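You operate a simulated robot arm through the tools that you are given. There is no shell and no other tool.

You are at the controls of a simulated robot arm. One attempt, no reset.

## Task
Put things in order on the service stand. At the end: the green cloth stands on top of the silver cap template; the grey rubbing block stands where the green cloth stood; the purple shim stands on top of the black rubber mallet; the black priming plug is on the brown seal box (marked "Pump seals"); whatever was shut is shut again. Leave all else as you found it, and nothing knocked over.

It is judged by the outcome, as a careful person would: the job done as asked, and still so three seconds after it is handed in. It fails if anything else is knocked over, pushed out of place, dropped, spilled or broken. A push-on lid holds only when it is set on centred and level and pressed home; a screw cap is set on level and turned clockwise until tight. Flat cloth is picked up by pressing the open fingertips on it (5 to 10 N) and closing them slowly along it; thin cloth reads only 2 to 8 mm in the jaws.

## Robot
A 6-joint arm with a two-finger parallel gripper, fixed in place. Base frame: the origin is at the foot of the arm, x ahead of it, y to its left, z up; the work surface is at about z = 0.85. Lengths are in m, angles in degrees, forces in N, time in s.
With the tool pointing down near the work surface it reaches from about 0.36 to 0.76 m from the base axis. Its first joint turns from -66.0 to 66.0 degrees. Payload 2.45 kg.
The TCP is the grasp point between the finger pads, 0.024 m short of the fingertips. In the tool frame z runs along the fingers and y along their closing line. Largest opening 0.068 m; finger width 0.017, thickness 0.01; the body of the gripper, 0.04 by 0.07 m, starts 0.041 m behind the TCP.
Orientation is that of the tool frame in the base frame, as a unit quaternion [x, y, z, w]. With the fingers straight down and closing along the base's y, the tool's x points along the base's -x, its y along +y and its z along -z.

## Interface
- The arm moves only by the tool servo_tool. Its arguments are lists of equal length, an entry for each row: "jaw": the closure, from 0 (fully open) to 1 (shut); "delta_pos": the shift along the base's x, y, z in m, a list of three; "delta_rot": the turn, a rotation vector about the base's x, y, z in degrees, a list of three. In form: {"jaw": [jaw, ...], "delta_pos": [[dx, dy, dz], ...], "delta_rot": [[ax, ay, az], ...]}. A call has 1 to 20 rows; each row shifts and turns the commanded pose from where the row before left it. Each row takes 0.2 s and may step no farther than 0.05 m and 8.6 degrees from the row before; otherwise, or with a gripper value out of range, the whole call is refused. Where a pose cannot be reached the arm comes as near as it can. A force on the tool above 40 N (or 10 N above the force at the start of the call, whichever is more), or a blocked arm, ends the call early, and 0.2 s more pass. Each finger travels about 0.108 m/s and halts on what it meets, pressing with about 33 N; the grip force reading is that of the motor and also rises with nothing between the fingers. The clock runs only during rows and for 0.2 s after the last one: add rows that do not move to give the fingers time. It gives the time, the measured TCP pose, the force on the tool (base axes), the opening and the grip force at its end, in the units of the frame above (readings bear some noise), with the torque about the TCP (base axes, N m) and any sound that the robot's microphone picked up.
- Cameras (640 x 400 px; columns grow to the right, rows downward): "scene" is fixed at [0.1651, 0.4193, 1.4458]; the picture's right is [-0.74, -0.67, 0.00], its down [-0.49, 0.54, -0.69] and it looks along [0.46, -0.51, -0.73] (base axes); focal length 248 px, centre (320, 200). "wrist" rides on the gripper at [0.084, 0.011, -0.075] in the tool frame; the picture's right is [-0.13, 0.99, 0.00], its down [-0.60, -0.08, -0.79] and it looks along [-0.79, -0.10, 0.61] (tool axes); focal length 251 px, centre (320, 200).
- get_image(camera): a new picture of that camera. No time passes.
- point_at(camera, pixels): for up to 12 pixels [column, row] of the newest picture of that camera ("zoom" is the newest enlarged one), the place [x, y, z] in the base frame of the surface seen there, good to about 0.002 m. No time passes.
- inspect(camera, box): a new picture of the part [left, top, right, bottom] of that camera's present view, enlarged. No time passes.
- hand_in(): hands the job in; it is judged then, once.

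Open the gripper and draw the arm clear of the work before you hand the job in, unless the task says otherwise.

The tools are called after "Emit:" as name(argument=value, ...) on one line, values as JSON. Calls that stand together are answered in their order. servo_tool: Moves the arm, as the interface text tells. Its arguments: {"type":"object","properties":{"jaw":{"type":"array"},"delta_pos":{"type":"array"},"delta_rot":{"type":"array"}},"required":["jaw","delta_pos","delta_rot"]} The other tools are called the same way: get_image (camera) takes a picture; point_at (camera, pixels) gives the place of the surface under pixels of a picture; inspect (camera, box) takes an enlarged picture of a part of a camera's view; hand_in () hands the job in.

At the start:

```text
time: 0.0
tool_pos: [0.4242, 0.1905, 1.2112]
ee_rot: [0.001, 1.0, 0.0, -0.001]
force: [0.1, -0.2, -0.6]
ft_torque: [-0.02, 0.02, 0.0]
width: 0.068
grasp_force: 0.0
```

scene: 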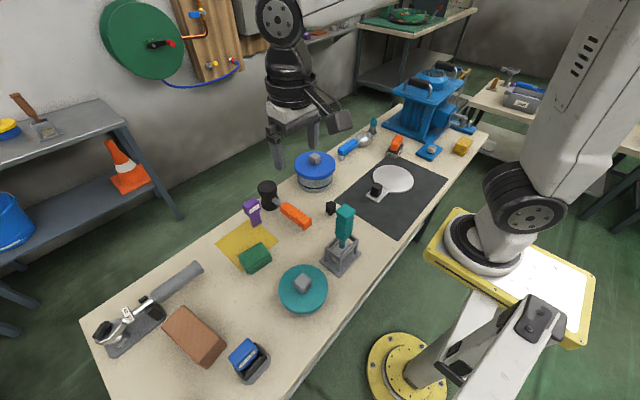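
wrist: 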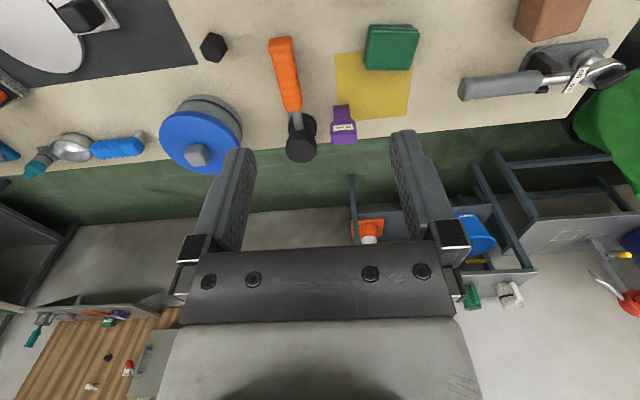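

I'll start by looking closer at the bench in the scene view, where the many small items lie around columns 80-480.

Emit:
inspect(camera="scene", box=[200, 140, 380, 310])

Emit:
inspect(camera="scene", box=[80, 240, 290, 400])

Emit:
inspect(camera="scene", box=[320, 60, 500, 230])

Emit:
inspect(camera="wrist", box=[0, 0, 320, 200])

Emit:
inspect(camera="wrist", box=[320, 0, 640, 200])

```text
2.35 times, centred on (290, 225) of scene
```

zoom: 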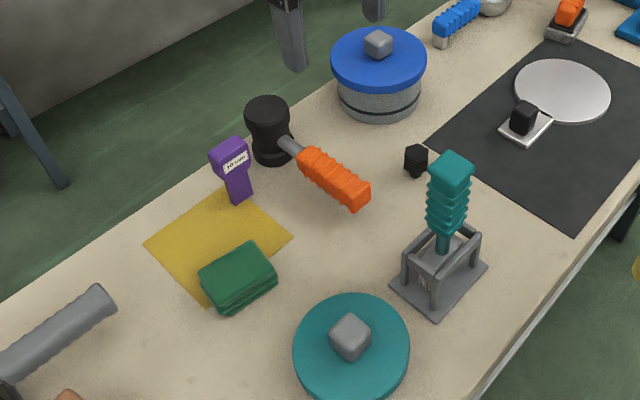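

```text
2.50 times, centred on (185, 320) of scene
```

zoom: 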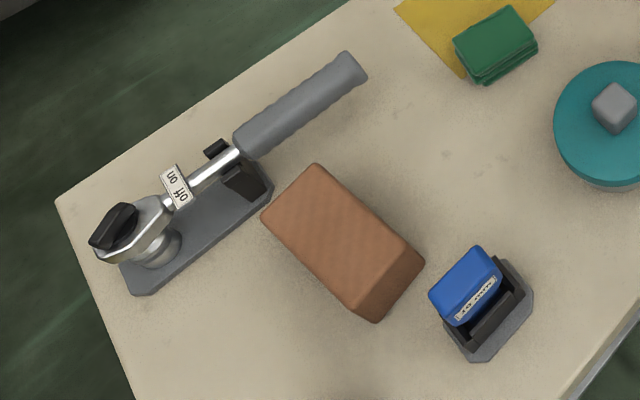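

```text
2.35 times, centred on (410, 145) of scene
```

zoom: 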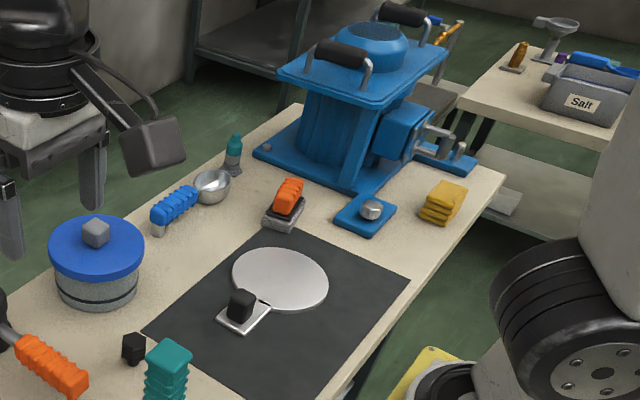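

```text
2.00 times, centred on (160, 100) of wrist
```

zoom: 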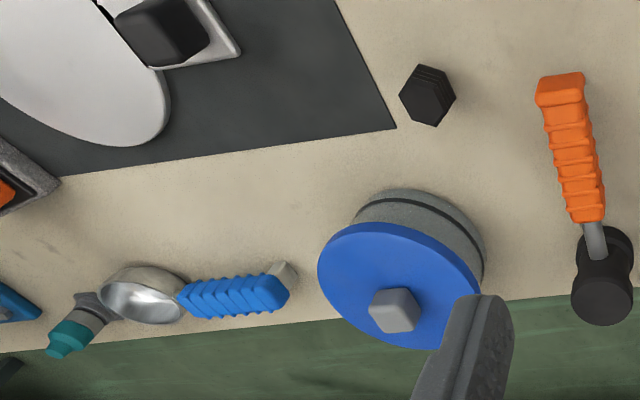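

```text
2.00 times, centred on (480, 100) of wrist
```

zoom: 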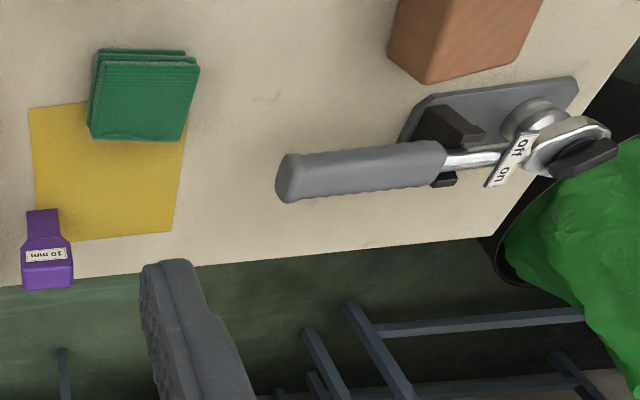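

The scene shows green cloth near (255,258), plug at (331,208), mallet at (268,192), silver disc at (393,180). I zoom in further to read labels and look for the grey rubbing block.

Emit:
inspect(camera="scene", box=[150, 290, 280, 390])

Emit:
inspect(camera="scene", box=[270, 200, 370, 320])

Emit:
inspect(camera="scene", box=[330, 115, 420, 215])

Emit:
inspect(camera="scene", box=[380, 60, 480, 165])

Emit:
inspect(camera="scene", box=[230, 140, 340, 230])

Emit:
inspect(camera="scene", box=[460, 40, 640, 180])

```text
4.00 times, centred on (215, 340) of scene
```

zoom: 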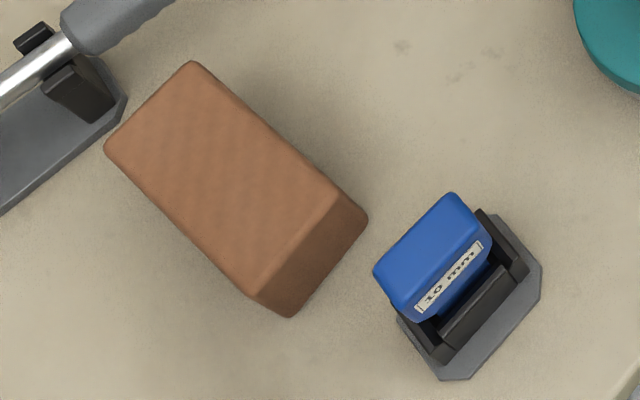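

```text
3.33 times, centred on (320, 260) of scene
```

zoom: 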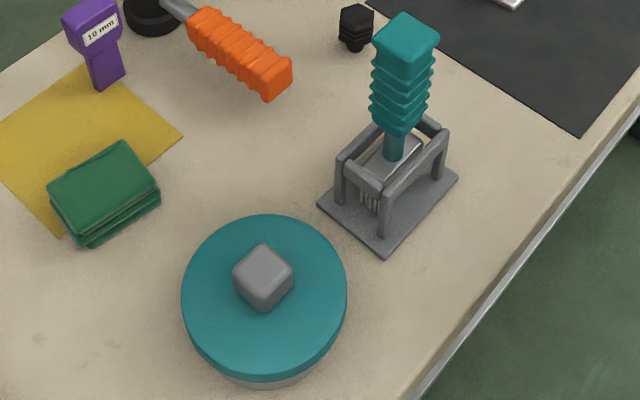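

```text
4.00 times, centred on (375, 165) of scene
```

zoom: 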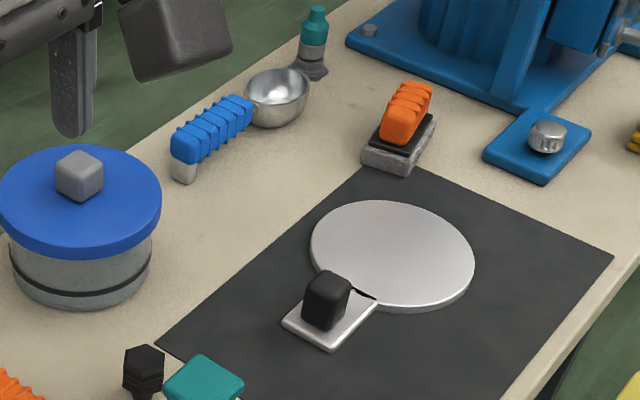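

```text
3.81 times, centred on (430, 112) of scene
```

zoom: 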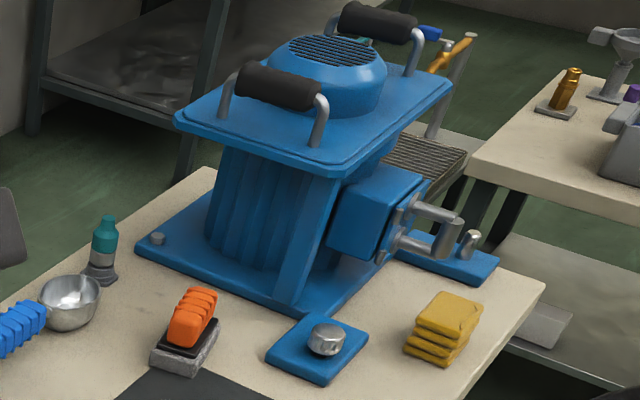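

```text
4.44 times, centred on (285, 185) of scene
```

zoom: 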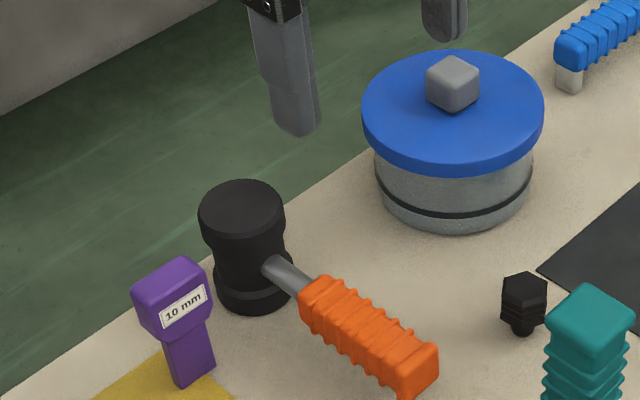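

```text
2.86 times, centred on (550, 110) of scene
```

zoom: 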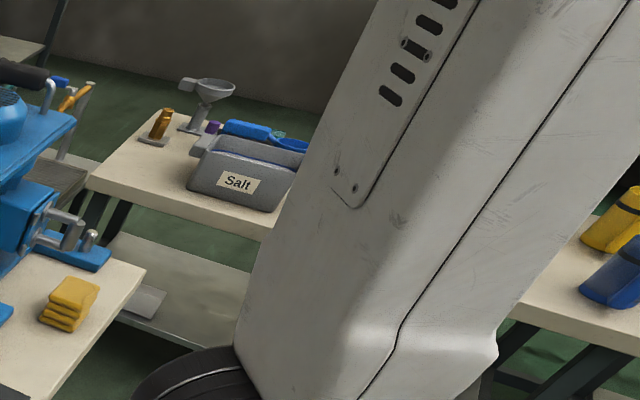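

Now I measure positions of the main objects from the scene picture (bench surface points, cloth, plug, disc, box, shim, mallet).

Emit:
get_image(camera="scene")

Emit:
point_at(camera="scene", pixels=[[255, 253], [240, 256], [254, 272], [271, 262], [258, 243], [331, 208], [268, 188], [251, 204], [255, 222], [298, 215], [315, 158], [302, 283]])

Emit:
point_at(camera="scene", pixels=[[192, 335], [160, 330], [198, 306], [226, 342], [214, 366], [248, 354], [393, 178], [376, 188], [370, 200], [395, 143], [388, 153], [345, 210]])

Emit:
point_at(camera="scene", pixels=[[120, 280], [300, 330], [462, 146], [430, 150], [432, 85], [350, 145], [364, 138], [373, 125], [180, 283], [125, 320], [341, 255], [240, 240]])

```text
taken
```

scene: 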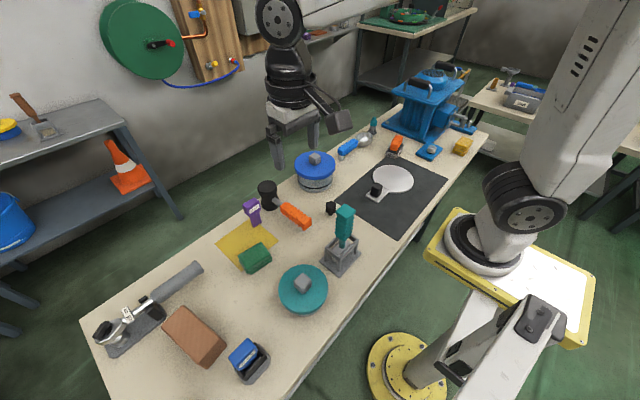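

```text
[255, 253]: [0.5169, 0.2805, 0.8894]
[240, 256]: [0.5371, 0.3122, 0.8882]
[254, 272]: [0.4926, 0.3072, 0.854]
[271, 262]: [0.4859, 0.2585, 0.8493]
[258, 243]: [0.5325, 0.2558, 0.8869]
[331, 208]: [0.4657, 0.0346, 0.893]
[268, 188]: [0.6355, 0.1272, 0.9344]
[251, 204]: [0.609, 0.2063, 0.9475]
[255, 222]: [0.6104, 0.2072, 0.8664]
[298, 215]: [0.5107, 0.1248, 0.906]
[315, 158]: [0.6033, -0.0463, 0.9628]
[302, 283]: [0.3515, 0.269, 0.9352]
```

```text
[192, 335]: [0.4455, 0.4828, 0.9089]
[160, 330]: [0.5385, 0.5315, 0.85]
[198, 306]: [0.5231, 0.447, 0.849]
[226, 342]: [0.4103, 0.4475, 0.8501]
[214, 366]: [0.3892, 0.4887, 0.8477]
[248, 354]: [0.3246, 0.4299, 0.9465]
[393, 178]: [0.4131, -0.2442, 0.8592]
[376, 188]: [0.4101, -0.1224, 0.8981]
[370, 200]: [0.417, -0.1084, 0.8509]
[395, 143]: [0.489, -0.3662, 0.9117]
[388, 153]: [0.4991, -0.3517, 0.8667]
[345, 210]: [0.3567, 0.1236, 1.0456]
```

```text
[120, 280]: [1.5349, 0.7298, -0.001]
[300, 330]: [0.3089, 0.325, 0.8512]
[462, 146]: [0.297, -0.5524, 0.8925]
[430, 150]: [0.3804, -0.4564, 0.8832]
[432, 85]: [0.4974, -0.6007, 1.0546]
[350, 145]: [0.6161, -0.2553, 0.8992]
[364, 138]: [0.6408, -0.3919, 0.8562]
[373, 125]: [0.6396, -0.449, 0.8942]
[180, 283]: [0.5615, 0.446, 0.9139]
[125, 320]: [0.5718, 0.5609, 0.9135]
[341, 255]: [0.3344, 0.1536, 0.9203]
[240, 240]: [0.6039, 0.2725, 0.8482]
```

The grey rubbing block isn't obvious, and no "Pump seals" mark is visible yet. I move the arm to the left and back to view the brown box at (193,335) and neighbours with the wrist camera.

Emit:
servo_tool(jaw=[0, 0, 0, 0, 0, 0, 0], delta_pos=[[-0.01, 0.03, 0], [-0.01, 0.03, 0], [-0.01, 0.03, 0], [-0.01, 0.03, 0], [-0.01, 0.03, -0.02], [-0.01, 0.03, -0.02], [0, 0.03, -0.02]], delta_rot=[[0, 0, 0], [0, 0, 0], [0, 0, 0], [0, 0, 0], [0, 0, 0], [0, 0, 0], [0, 0, 0]])

Emit:
get_image(camera="wrist")

Emit:
get_image(camera="scene")

```text
time: 1.6
tool_pos: [0.3622, 0.4001, 1.15]
ee_rot: [0.0, 1.0, 0.0, -0.001]
force: [-0.1, 0.5, 1.1]
ft_torque: [0.01, -0.03, -0.02]
width: 0.068
grasp_force: 0.0
```

```text
taken
```

wrist: 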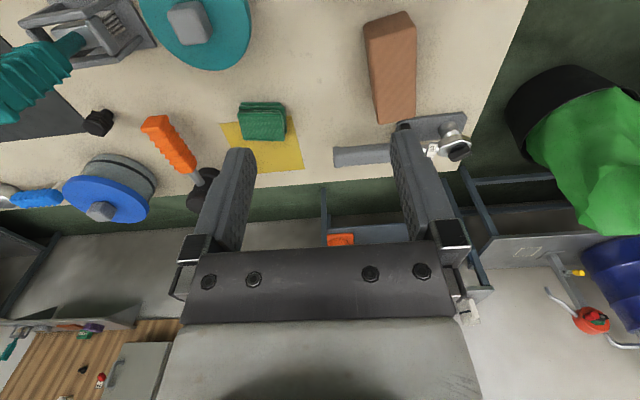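

```text
taken
```

scene: 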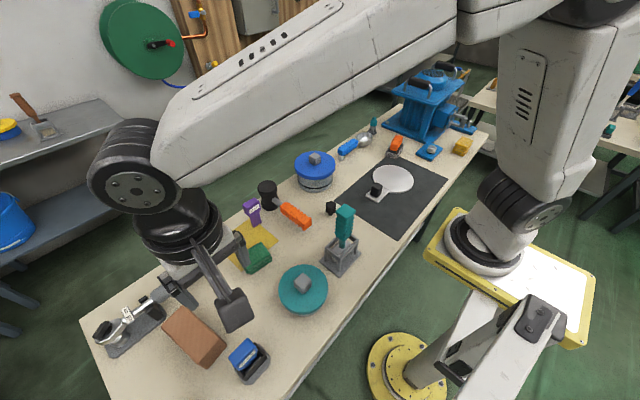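

The brown box is now at (390,65) in the wrist picture; I zoom in on it and the neighbouring items.

Emit:
inspect(camera="wrist", box=[320, 0, 500, 160])

Emit:
inspect(camera="wrist", box=[0, 0, 200, 130])

```text
2.50 times, centred on (410, 80) of wrist
```

zoom: 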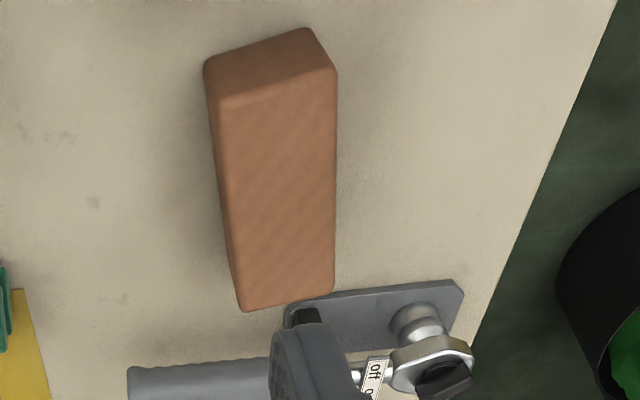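

```text
3.08 times, centred on (100, 65) of wrist
```

zoom: 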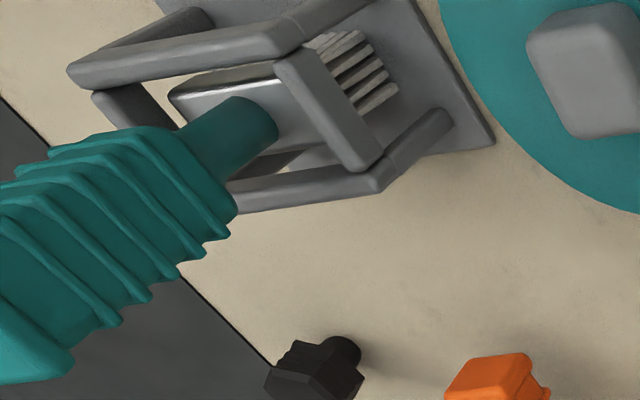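

No label on the top, -x or -y faces. I turn the tool about vertical (−90°) while moving to y≈0.56 to look back along −y at the box's far faces.

Emit:
servo_tool(jaw=[0, 0, 0, 0, 0, 0, 0, 0, 0, 0, 0], delta_pos=[[0.01, 0.016, 0], [0.01, 0.016, 0], [0.01, 0.016, 0], [0.01, 0.016, 0], [0.01, 0.016, 0], [0.01, 0.016, 0], [0.01, 0.016, 0], [0.01, 0.016, 0], [0.01, 0.016, 0], [0.01, 0.016, 0], [0, 0, 0]], delta_rot=[[0, 0, -8.2], [0, 0, -8.2], [0, 0, -8.2], [0, 0, -8.2], [0, 0, -8.2], [0, 0, -8.2], [0, 0, -8.2], [0, 0, -8.2], [0, 0, -8.2], [0, 0, -8.2], [0, 0, -8]])

Emit:
get_image(camera="wrist")

Emit:
get_image(camera="scene")

```text
time: 4.0
tool_pos: [0.4539, 0.544, 1.1462]
ee_rot: [0.709, 0.706, 0.0, 0.0]
force: [0.8, 0.0, 0.5]
ft_torque: [0.0, 0.0, 0.0]
width: 0.0678
grasp_force: 0.1
out of reach, approached as far as the arm can: row 10
```

```text
taken
```

wrist: 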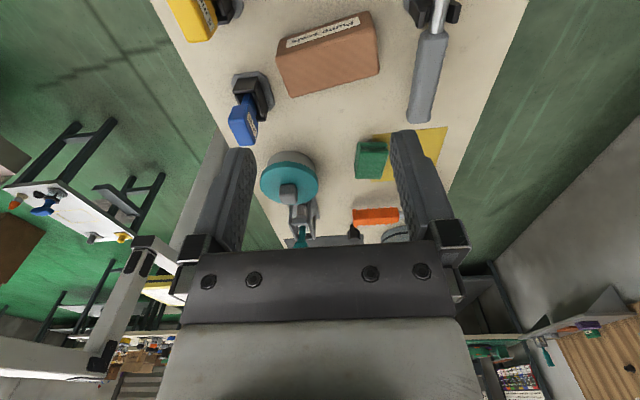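

```text
taken
```

scene: 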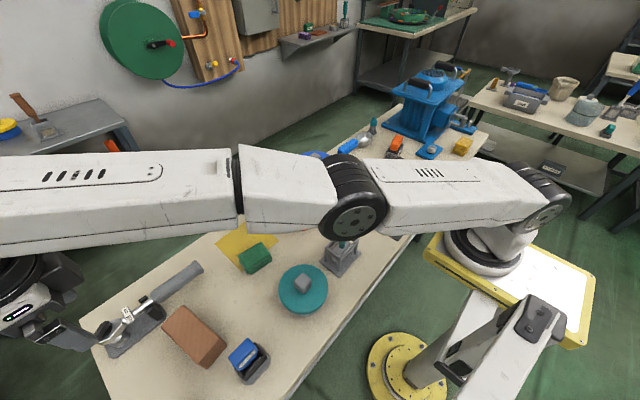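

The brown box's +y face reads "Pump seals" at (323,30). I zoom in to read the details and see other items at this end of the bench.

Emit:
inspect(camera="wrist", box=[150, 0, 470, 150])

Emit:
inspect(camera="wrist", box=[240, 120, 480, 260])

```text
2.00 times, centred on (310, 75) of wrist
```

zoom: 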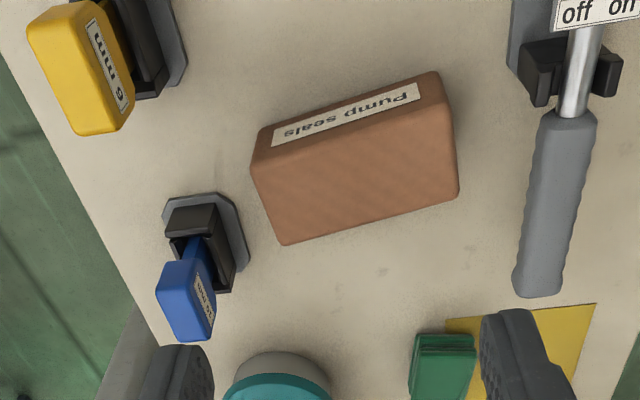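

```text
2.67 times, centred on (360, 190) of wrist
```

zoom: 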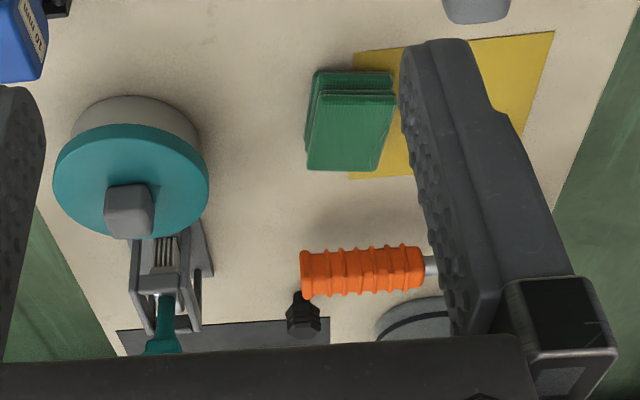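

The label is confirmed. Now I move over to the right part of the bench, turning the tool back, to look at the disc, orange-handled item and blue machine.

Emit:
servo_tool(jaw=[0, 0, 0, 0, 0, 0, 0, 0, 0, 0, 0, 0, 0, 0, 0], delta_pos=[[-0.008, -0.046, 0.01], [-0.008, -0.046, 0.01], [-0.008, -0.046, 0.01], [-0.008, -0.046, 0.01], [-0.008, -0.046, 0.01], [-0.008, -0.046, 0.0], [-0.008, -0.046, 0.0], [-0.008, -0.046, 0.0], [0, -0.046, 0.0], [0, -0.046, 0.0], [0, -0.046, 0], [0, -0.046, 0], [0, -0.046, 0], [0, -0.046, 0], [0, -0.046, 0]], delta_rot=[[0, 0, 8.2], [0, 0, 8.2], [0, 0, 8.2], [0, 0, 8.2], [0, 0, 8.2], [0, 0, 8.2], [0, 0, 8.2], [0, 0, 8.2], [0, 0, 8.2], [0, 0, 8.2], [0, 0, 8], [0, 0, 0], [0, 0, 0], [0, 0, 0], [0, 0, 0]])

Emit:
get_image(camera="wrist")

Emit:
get_image(camera="scene")

```text
time: 7.2
tool_pos: [0.3896, -0.1474, 1.194]
ee_rot: [0.001, 1.0, 0.0, -0.001]
force: [0.8, 0.6, -0.3]
ft_torque: [-0.01, -0.01, 0.0]
width: 0.068
grasp_force: 0.0
```

```text
taken
```

wrist: 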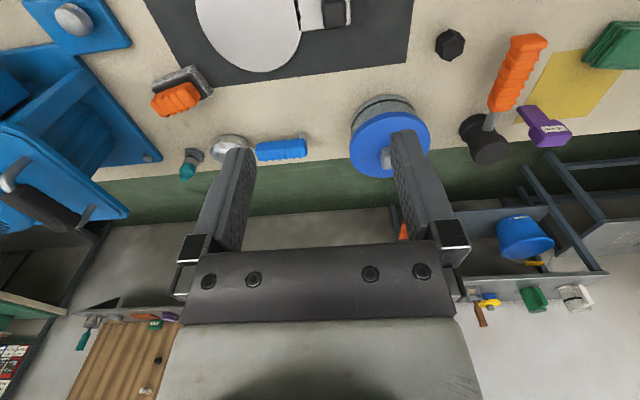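

```text
taken
```

scene: 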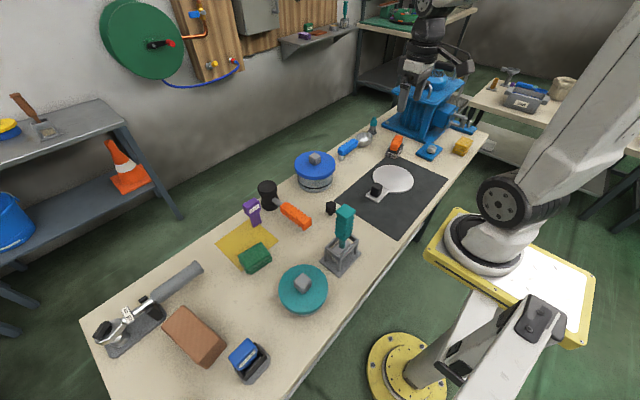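

I zoom in on the orange-handled grey item at (180,93), the disc, and the machine in the wrist view.

Emit:
inspect(camera="wrist", box=[120, 40, 280, 190])

Emit:
inspect(camera="wrist", box=[0, 0, 200, 240])

Emit:
inspect(camera="wrist", box=[320, 0, 640, 200])

Emit:
inspect(camera="wrist", box=[180, 0, 380, 100])

```text
2.67 times, centred on (200, 115) of wrist
```

zoom: 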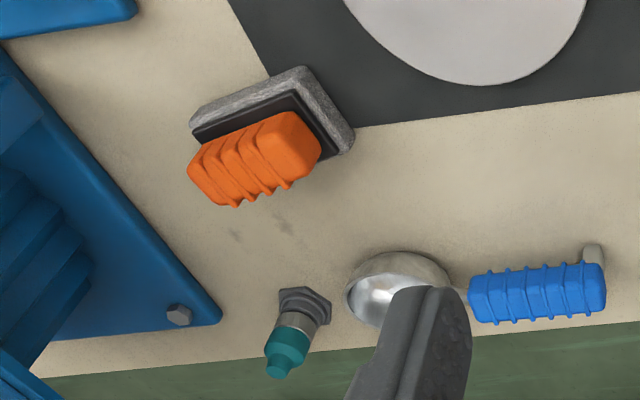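

```text
1.67 times, centred on (100, 120) of wrist
```

zoom: 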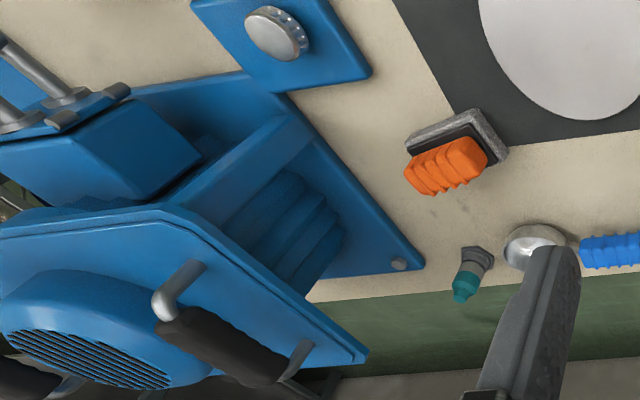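

```text
2.00 times, centred on (480, 100) of wrist
```

zoom: 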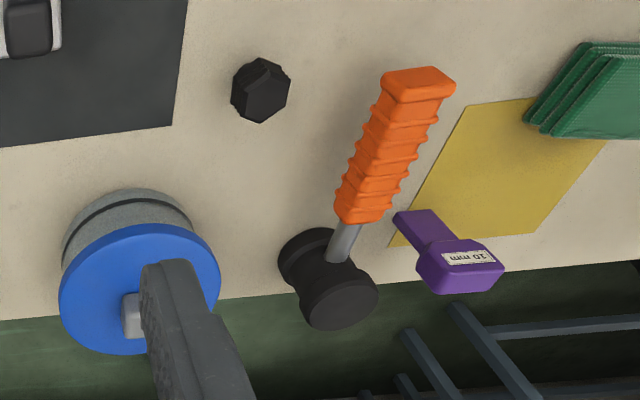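

```text
3.20 times, centred on (280, 50) of wrist
```

zoom: 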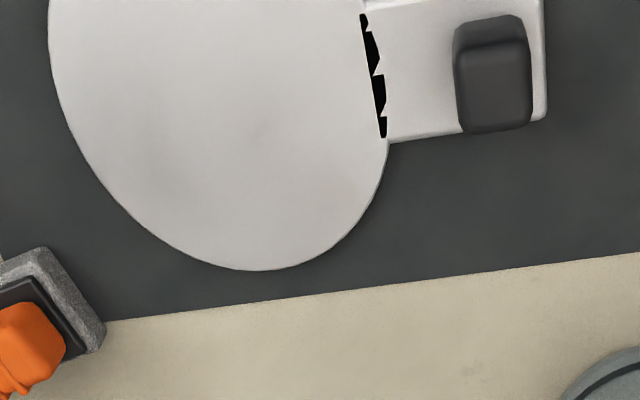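

The orange-handled grey stone at (180,93) is the rubbing block; all items needed are in the open. Now I measure the green cloth accurately in a zoom of the scene view.

Emit:
inspect(camera="scene", box=[230, 230, 280, 280])

```text
8.00 times, centred on (255, 255) of scene
```

zoom: 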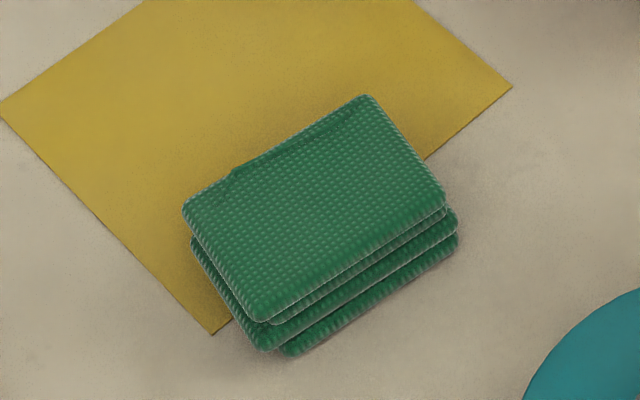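

The cloth's top corners sit at (188,208), (362,98), (443,200), (262,318) in the zoom; I query them plus bottom edges and surroundings.

Emit:
point_at(camera="zoom", pixels=[[192, 208], [360, 102], [438, 200], [262, 314], [315, 205], [290, 350], [453, 244], [280, 362], [460, 255], [200, 250], [210, 330], [508, 88]])

```text
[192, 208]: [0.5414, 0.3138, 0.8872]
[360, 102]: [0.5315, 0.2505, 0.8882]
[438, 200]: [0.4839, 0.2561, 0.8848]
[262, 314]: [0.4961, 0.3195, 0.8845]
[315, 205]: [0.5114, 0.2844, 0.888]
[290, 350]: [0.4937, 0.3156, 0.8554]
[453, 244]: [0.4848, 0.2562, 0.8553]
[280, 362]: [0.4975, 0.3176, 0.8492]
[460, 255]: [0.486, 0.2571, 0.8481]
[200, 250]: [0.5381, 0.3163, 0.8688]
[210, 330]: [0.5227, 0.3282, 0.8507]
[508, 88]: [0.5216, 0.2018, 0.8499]
```

Cloth measures about 0.065×0.05×0.04 centred near (0.513,0.285), long axis ~9° off base y. Next I measure the rubbing block in zoom.

Emit:
inspect(camera="scene", box=[370, 125, 420, 170])

```text
8.89 times, centred on (395, 148) of scene
```

zoom: 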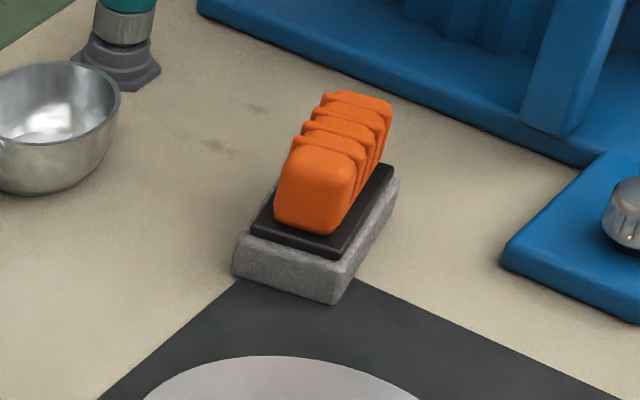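

I query handle and stone corner points of the rubbing block in this zoom.

Emit:
point_at(camera="zoom", pixels=[[318, 158], [362, 97], [340, 125], [285, 205], [325, 215], [242, 240], [338, 282], [395, 180], [334, 303], [396, 200], [233, 277], [262, 228]])

```text
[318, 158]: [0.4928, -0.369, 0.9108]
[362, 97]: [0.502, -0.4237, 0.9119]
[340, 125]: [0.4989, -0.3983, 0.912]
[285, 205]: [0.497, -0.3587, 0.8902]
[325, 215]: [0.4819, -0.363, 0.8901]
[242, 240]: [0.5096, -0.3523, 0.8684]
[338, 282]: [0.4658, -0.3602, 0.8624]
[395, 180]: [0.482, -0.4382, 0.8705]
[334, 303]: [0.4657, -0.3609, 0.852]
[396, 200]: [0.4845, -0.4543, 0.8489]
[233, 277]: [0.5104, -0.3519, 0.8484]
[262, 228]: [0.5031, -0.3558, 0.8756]
```

Rubbing block: handle top z≈0.912, centred near (0.497,-0.396), yaw ~11°. Next I zoom in on the shim and mallet.

Emit:
inspect(camera="scene", box=[235, 172, 325, 232])

```text
6.67 times, centred on (280, 202) of scene
```

zoom: 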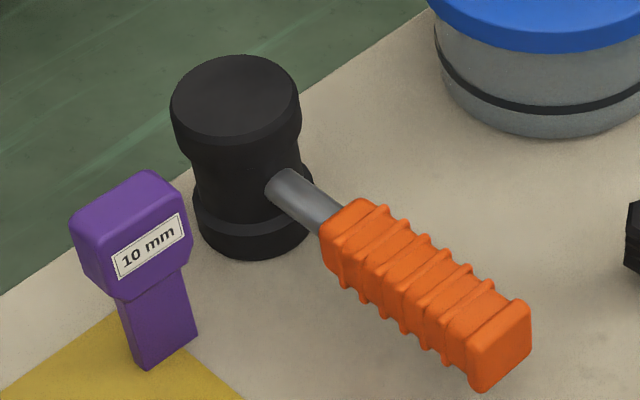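

I query the mallet's top rim and centre, and the shim's top and blade corners.

Emit:
point_at(camera="zoom", pixels=[[178, 105], [294, 102], [236, 62], [236, 134], [236, 98], [80, 215], [150, 175], [182, 205], [112, 252], [130, 212], [145, 362], [193, 332]])

Emit:
point_at(camera="zoom", pixels=[[150, 235], [115, 280], [190, 250], [124, 320], [160, 320], [190, 300], [136, 350], [320, 190], [425, 270], [520, 310], [475, 385], [250, 240]])

```text
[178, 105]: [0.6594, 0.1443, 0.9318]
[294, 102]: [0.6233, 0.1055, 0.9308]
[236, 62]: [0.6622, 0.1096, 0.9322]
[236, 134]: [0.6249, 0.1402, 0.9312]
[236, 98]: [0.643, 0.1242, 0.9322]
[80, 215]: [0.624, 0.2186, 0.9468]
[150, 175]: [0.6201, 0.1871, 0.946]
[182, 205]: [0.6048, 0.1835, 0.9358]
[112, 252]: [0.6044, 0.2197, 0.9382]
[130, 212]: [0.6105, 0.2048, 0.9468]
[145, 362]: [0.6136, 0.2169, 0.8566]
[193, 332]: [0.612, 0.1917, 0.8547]
```

```text
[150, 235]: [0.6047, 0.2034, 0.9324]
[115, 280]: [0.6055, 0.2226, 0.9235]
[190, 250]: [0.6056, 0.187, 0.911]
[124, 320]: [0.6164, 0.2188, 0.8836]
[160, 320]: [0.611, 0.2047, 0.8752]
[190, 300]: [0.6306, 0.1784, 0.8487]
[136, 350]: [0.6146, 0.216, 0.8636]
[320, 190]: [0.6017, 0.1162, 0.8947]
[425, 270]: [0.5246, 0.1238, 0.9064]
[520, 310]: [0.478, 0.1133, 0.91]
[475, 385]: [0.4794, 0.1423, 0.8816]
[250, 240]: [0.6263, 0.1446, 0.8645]
```

Mallet top centre ≈ (0.643,0.124,0.932), r≈0.027; shim ≈ (0.615,0.202), top 0.947. Now the plug and the seal box.

Emit:
inspect(camera="scene", box=[310, 190, 360, 225])

Emit:
point_at(camera="zoom", pixels=[[320, 200], [250, 130], [280, 150], [220, 150], [250, 240], [200, 200], [300, 200], [250, 180]])

```text
11.43 times, centred on (335, 208) of scene
```

zoom: 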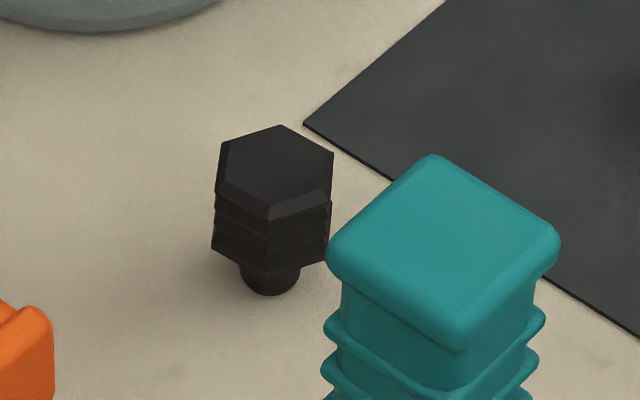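

```text
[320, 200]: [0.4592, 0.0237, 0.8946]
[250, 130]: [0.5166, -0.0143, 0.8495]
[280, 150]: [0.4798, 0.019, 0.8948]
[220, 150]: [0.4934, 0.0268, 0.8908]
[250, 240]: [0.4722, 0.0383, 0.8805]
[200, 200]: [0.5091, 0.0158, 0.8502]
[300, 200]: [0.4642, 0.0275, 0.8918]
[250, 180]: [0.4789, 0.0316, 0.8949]
```

The hex head corners are near (280,128), (330,155), (268,212), (222,150) in the zoom; I query these and the plug's neck.

Emit:
point_at(camera="zoom", pixels=[[280, 130], [328, 155], [268, 195], [226, 148], [224, 182], [326, 190], [275, 162], [220, 235], [325, 250], [250, 285], [290, 285], [270, 250]])

Emit:
inspect(camera="scene", box=[150, 295, 240, 375])

Emit:
point_at(camera="zoom", pixels=[[110, 160], [205, 80], [405, 250], [310, 330], [250, 200], [395, 240], [410, 265], [330, 365], [150, 120], [300, 165], [200, 240], [370, 330]])

```text
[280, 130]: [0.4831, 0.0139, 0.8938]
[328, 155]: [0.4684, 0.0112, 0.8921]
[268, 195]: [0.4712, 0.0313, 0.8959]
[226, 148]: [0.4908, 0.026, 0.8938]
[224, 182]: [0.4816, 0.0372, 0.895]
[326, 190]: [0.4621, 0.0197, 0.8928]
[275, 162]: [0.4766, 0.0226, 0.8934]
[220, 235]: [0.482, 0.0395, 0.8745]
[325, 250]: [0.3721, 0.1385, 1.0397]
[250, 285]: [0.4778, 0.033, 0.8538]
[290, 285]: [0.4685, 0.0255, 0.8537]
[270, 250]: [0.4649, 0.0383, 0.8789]
```

```text
5.00 times, centred on (195, 335) of scene
```

zoom: 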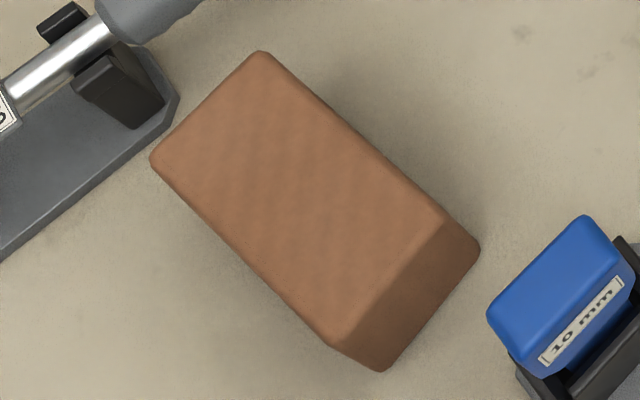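

```text
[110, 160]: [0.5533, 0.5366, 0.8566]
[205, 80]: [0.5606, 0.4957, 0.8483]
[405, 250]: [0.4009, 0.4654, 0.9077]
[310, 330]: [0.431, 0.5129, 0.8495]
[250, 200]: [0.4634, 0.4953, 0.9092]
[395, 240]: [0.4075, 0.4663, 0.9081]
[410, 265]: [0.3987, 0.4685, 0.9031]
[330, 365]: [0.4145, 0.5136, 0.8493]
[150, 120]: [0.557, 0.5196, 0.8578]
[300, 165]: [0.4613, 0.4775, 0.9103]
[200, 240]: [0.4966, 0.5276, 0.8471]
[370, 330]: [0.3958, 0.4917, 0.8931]
```

Plug ≈ (0.476,0.023), head z 0.87–0.895, flats near 98°. Now I query the seal box top's edges and the template disc's rim.

Emit:
point_at(camera="zoom", pixels=[[165, 158], [262, 62], [436, 215], [335, 335], [299, 195], [262, 52], [152, 160]])

Emit:
inspect(camera="scene", box=[345, 150, 435, 215])

```text
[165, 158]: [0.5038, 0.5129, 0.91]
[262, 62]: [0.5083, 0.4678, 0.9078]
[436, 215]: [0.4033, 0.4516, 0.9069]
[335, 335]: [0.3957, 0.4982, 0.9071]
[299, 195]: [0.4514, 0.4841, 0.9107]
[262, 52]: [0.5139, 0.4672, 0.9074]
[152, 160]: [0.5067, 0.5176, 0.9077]
```

```text
6.15 times, centred on (390, 182) of scene
```

zoom: 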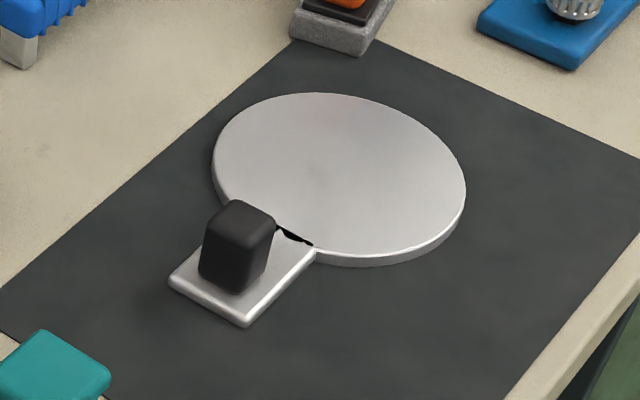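

I query the disc's rim points and the knob in this zoom.

Emit:
point_at(camera="zoom", pixels=[[220, 145], [462, 190], [320, 97], [370, 250], [432, 128], [250, 108], [340, 175], [430, 235], [238, 215], [240, 270], [180, 282], [245, 315]])

```text
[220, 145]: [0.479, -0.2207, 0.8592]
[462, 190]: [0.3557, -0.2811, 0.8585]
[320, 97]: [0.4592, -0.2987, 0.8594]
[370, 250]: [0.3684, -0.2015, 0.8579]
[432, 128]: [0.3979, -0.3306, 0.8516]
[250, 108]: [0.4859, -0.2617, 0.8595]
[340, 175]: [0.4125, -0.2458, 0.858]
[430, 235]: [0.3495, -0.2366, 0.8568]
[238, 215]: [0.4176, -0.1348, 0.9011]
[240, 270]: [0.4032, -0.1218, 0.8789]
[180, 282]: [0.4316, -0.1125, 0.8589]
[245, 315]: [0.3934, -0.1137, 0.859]
```

Disc centre ≈ (0.418,-0.247), r≈0.068, top z≈0.859; box top centre ≈ (0.4525,0.4825,0.909). I now move above the green cloth and turn the tool to −98.4° so the jaws close across its short side.

Emit:
servo_tool(jaw=[0, 0, 0, 0, 0, 0, 0, 0, 0, 0, 0, 0, 0], delta_pos=[[0.0103, 0.036, 0], [0.0103, 0.036, 0], [0.0103, 0.036, 0], [0.0103, 0.036, 0], [0.0103, 0.036, 0], [0.0103, 0.036, 0], [0.0103, 0.036, 0], [0.0103, 0.036, 0], [0.0103, 0.036, 0], [0.0103, 0.036, -0.03], [0.0103, 0.036, -0.04], [0.0103, 0.036, -0.04], [0, 0, -0.04]], delta_rot=[[0, 0, -8.2], [0, 0, -8.2], [0, 0, -8.2], [0, 0, -8.2], [0, 0, -8.2], [0, 0, -8.2], [0, 0, -8.2], [0, 0, -8.2], [0, 0, -8.2], [0, 0, -8.2], [0, 0, -8.2], [0, 0, -8.2], [0, 0, 0]])

Emit:
get_image(camera="wrist")

Emit:
get_image(camera="scene")

```text
refused: row 11 steps farther than a row can; nothing moved
```

```text
taken
```

wrist: 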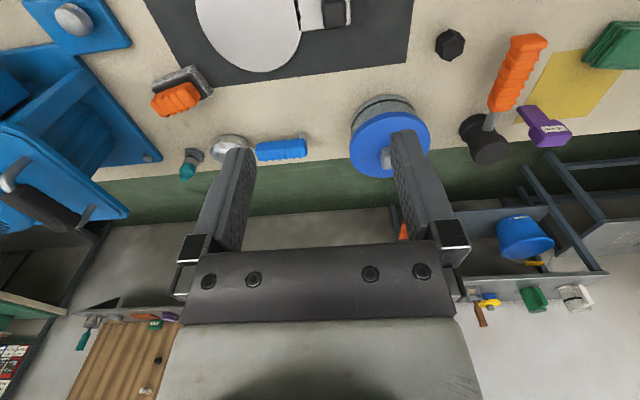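

```text
taken
```

scene: 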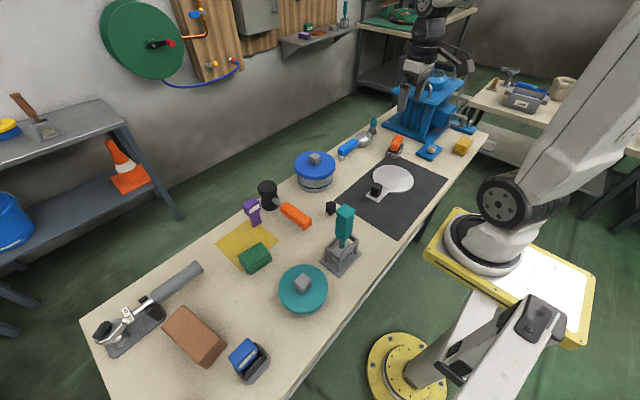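

The call was refused because one row exceeded 0.05 m; I resend with the descent spread over separate rows.

Emit:
servo_tool(jaw=[0, 0, 0, 0, 0, 0, 0, 0, 0, 0, 0, 0, 0, 0, 0, 0], delta_pos=[[0.0103, 0.036, 0], [0.0103, 0.036, 0], [0.0103, 0.036, 0], [0.0103, 0.036, 0], [0.0103, 0.036, 0], [0.0103, 0.036, 0], [0.0103, 0.036, 0], [0.0103, 0.036, 0], [0.0103, 0.036, 0], [0.0103, 0.036, 0], [0.0103, 0.036, 0], [0.0103, 0.036, 0], [0, 0, -0.04], [0, 0, -0.04], [0, 0, -0.04], [0, 0, -0.03]], delta_rot=[[0, 0, -8.2], [0, 0, -8.2], [0, 0, -8.2], [0, 0, -8.2], [0, 0, -8.2], [0, 0, -8.2], [0, 0, -8.2], [0, 0, -8.2], [0, 0, -8.2], [0, 0, -8.2], [0, 0, -8.2], [0, 0, -8.2], [0, 0, 0], [0, 0, 0], [0, 0, 0], [0, 0, 0]])

Emit:
get_image(camera="wrist")

Emit:
get_image(camera="scene")

```text
time: 10.6
tool_pos: [0.5122, 0.2848, 1.046]
ee_rot: [0.758, 0.653, 0.001, -0.001]
force: [-0.9, 0.3, -0.1]
ft_torque: [-0.01, 0.01, 0.01]
width: 0.068
grasp_force: 0.0
```

```text
taken
```

wrist: 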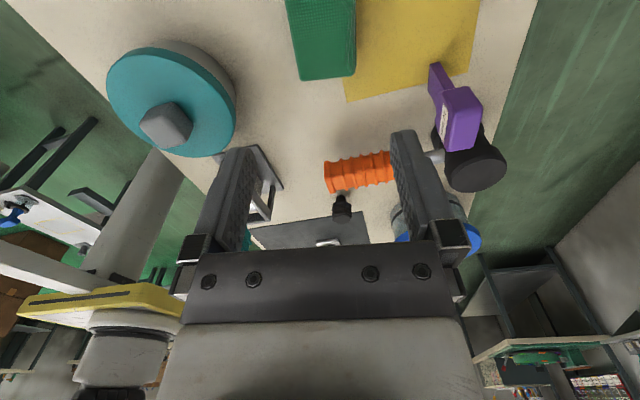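

```text
taken
```

scene: 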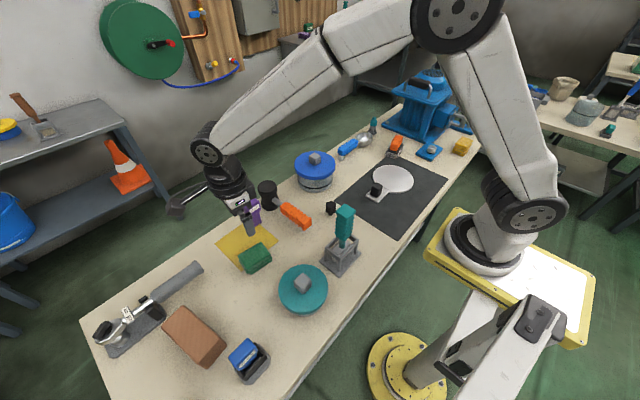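

The cloth shows centred between the fingers at columns 288–356, aligned. I check its edges with point_at from the wrist view before descending.

Emit:
point_at(camera="wrist", pixels=[[298, 68], [350, 66], [322, 40], [295, 10], [350, 10], [346, 100], [440, 70]])

```text
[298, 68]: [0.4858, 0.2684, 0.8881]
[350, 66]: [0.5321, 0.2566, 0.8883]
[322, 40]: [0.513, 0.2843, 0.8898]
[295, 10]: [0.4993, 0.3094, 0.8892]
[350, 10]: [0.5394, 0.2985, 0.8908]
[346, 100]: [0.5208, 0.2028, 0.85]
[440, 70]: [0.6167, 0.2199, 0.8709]
```

Centre matches (≈0.514,0.285). I descend to z≈0.878 with slow last rows and open jaws.

Emit:
servo_tool(jaw=[0, 0, 0, 0, 0, 0, 0], delta_pos=[[0.002, 0, -0.04], [0, 0, -0.04], [0, 0, -0.03], [0, 0, -0.02], [0, 0, -0.02], [0, 0, -0.01], [0, 0, -0.008]], delta_rot=[[0, 0, -1], [0, 0, 0], [0, 0, 0], [0, 0, 0], [0, 0, 0], [0, 0, 0], [0, 0, 0]])

Emit:
get_image(camera="wrist")

Emit:
inspect(camera="scene", box=[190, 180, 320, 290])

```text
time: 12.2
tool_pos: [0.5149, 0.2846, 0.8773]
ee_rot: [0.763, 0.646, 0.001, -0.002]
force: [0.0, 0.6, 1.0]
ft_torque: [-0.01, 0.02, 0.0]
width: 0.068
grasp_force: 0.1
```

```text
taken
```

wrist: 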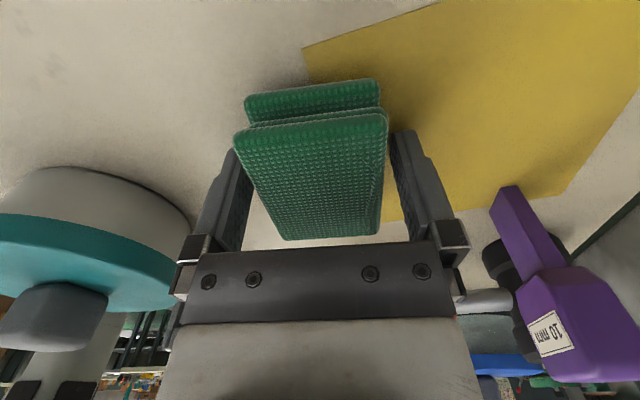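

```text
3.64 times, centred on (255, 235) of scene
```

zoom: 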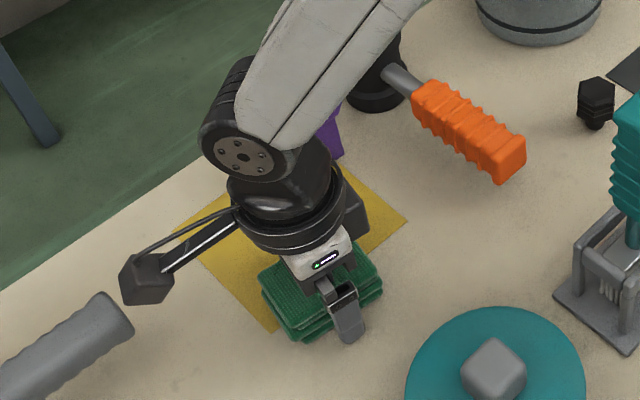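

The fingers straddle the green cloth cleanly. I close the jaws stepwise and hold.

Emit:
servo_tool(jaw=[0.1, 0.2, 0.3, 0.4, 0.6, 0.8, 1.0, 1.0], delta_pos=[[0, 0, 0], [0, 0, 0], [0, 0, 0], [0, 0, 0], [0, 0, 0], [0, 0, 0], [0, 0, 0], [0, 0, 0]], delta_rot=[[0, 0, 0], [0, 0, 0], [0, 0, 0], [0, 0, 0], [0, 0, 0], [0, 0, 0], [0, 0, 0], [0, 0, 0]])

Emit:
get_image(camera="wrist")

```text
time: 14.0
tool_pos: [0.5128, 0.285, 0.8766]
ee_rot: [0.764, 0.646, 0.001, 0.0]
force: [-0.3, 0.8, 1.2]
ft_torque: [0.05, -0.04, 0.01]
width: 0.0544
grasp_force: 33.1
```

```text
taken
```

wrist: 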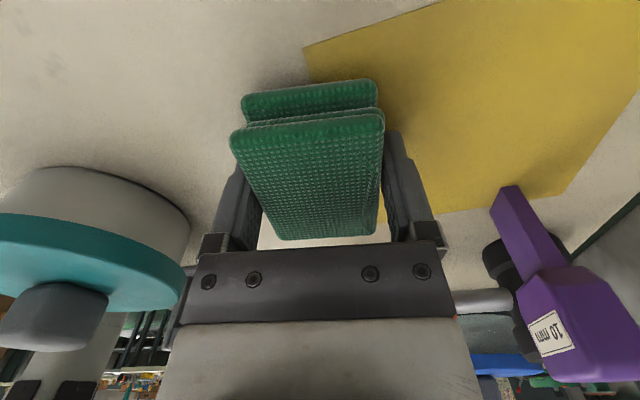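

Gripped at 0.0544 m with 33 N. I lift slowly by 5 cm and check that only the green cloth comes up.

Emit:
servo_tool(jaw=[1, 1, 1, 1, 1, 1], delta_pos=[[0, 0, 0.005], [0, 0, 0.01], [0, 0, 0.015], [0, 0, 0.02], [0, 0, 0.02], [0, 0, 0]], delta_rot=[[0, 0, 0], [0, 0, 0], [0, 0, 0], [0, 0, 0], [0, 0, 0], [0, 0, 0]])

Emit:
get_image(camera="wrist")

Emit:
inspect(camera="scene", box=[190, 170, 320, 290])

```text
time: 15.4
tool_pos: [0.5153, 0.2843, 0.9472]
ee_rot: [0.763, 0.646, 0.001, -0.001]
force: [-0.2, 0.2, 0.1]
ft_torque: [0.02, 0.02, -0.02]
width: 0.0543
grasp_force: 32.7
```

```text
taken
```

wrist: 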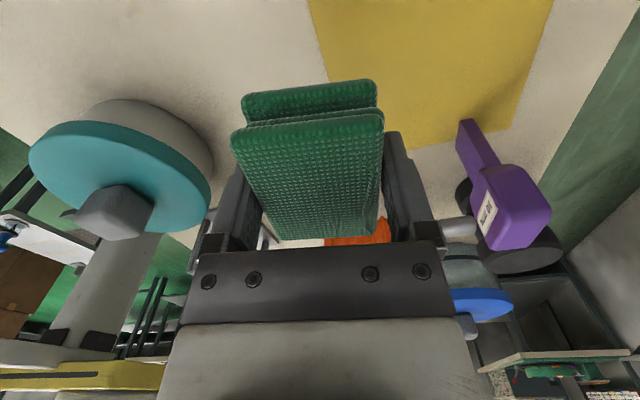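

```text
3.33 times, centred on (255, 230) of scene
```

zoom: 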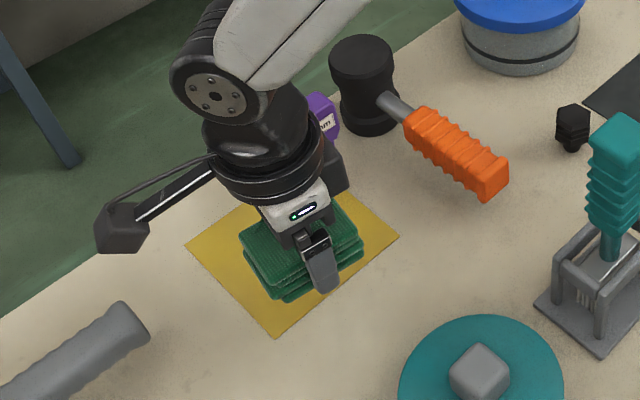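

The green cloth is lifted and the yellow one stays put. I raise and carry it to above the silver disc at (0.418,-0.247).

Emit:
servo_tool(jaw=[1, 1, 1, 1, 1, 1, 1, 1, 1, 1, 1, 1, 1, 1, 1, 1, 1], delta_pos=[[0, 0, 0.043], [0, 0, 0.043], [0, 0, 0.043], [0, 0, 0.043], [-0.0081, -0.0443, 0], [-0.0081, -0.0443, 0], [-0.0081, -0.0443, 0], [-0.0081, -0.0443, 0], [-0.0081, -0.0443, 0], [-0.0081, -0.0443, 0], [-0.0081, -0.0443, 0], [-0.0081, -0.0443, 0], [-0.0081, -0.0443, 0], [-0.0081, -0.0443, 0], [-0.0081, -0.0443, 0], [-0.0081, -0.0443, 0], [0, 0, 0]], delta_rot=[[0, 0, 0], [0, 0, 0], [0, 0, 0], [0, 0, 0], [0, 0, 0], [0, 0, 0], [0, 0, 0], [0, 0, 0], [0, 0, 0], [0, 0, 0], [0, 0, 0], [0, 0, 0], [0, 0, 0], [0, 0, 0], [0, 0, 0], [0, 0, 0], [0, 0, 0]])

Emit:
get_image(camera="wrist")

Emit:
get_image(camera="scene")

```text
time: 19.0
tool_pos: [0.4153, -0.2446, 1.1171]
ee_rot: [0.763, 0.647, 0.0, -0.001]
force: [0.6, 0.2, -0.7]
ft_torque: [0.02, -0.01, 0.02]
width: 0.0542
grasp_force: 32.8
```

```text
taken
```

wrist: 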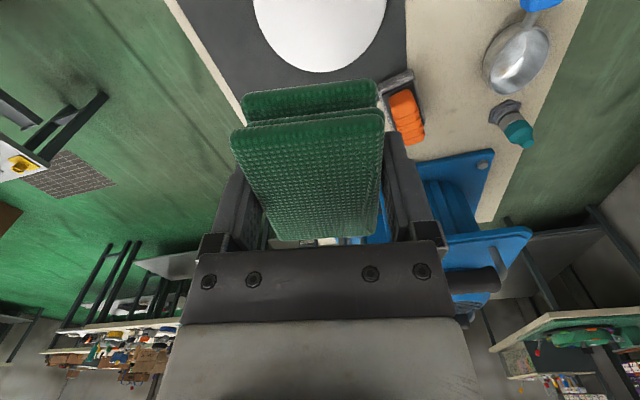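

```text
taken
```

scene: 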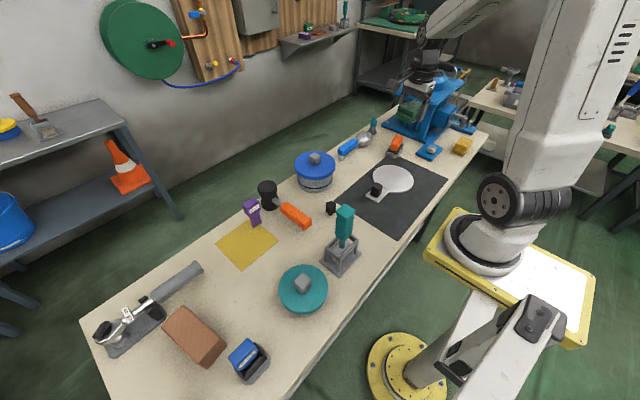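

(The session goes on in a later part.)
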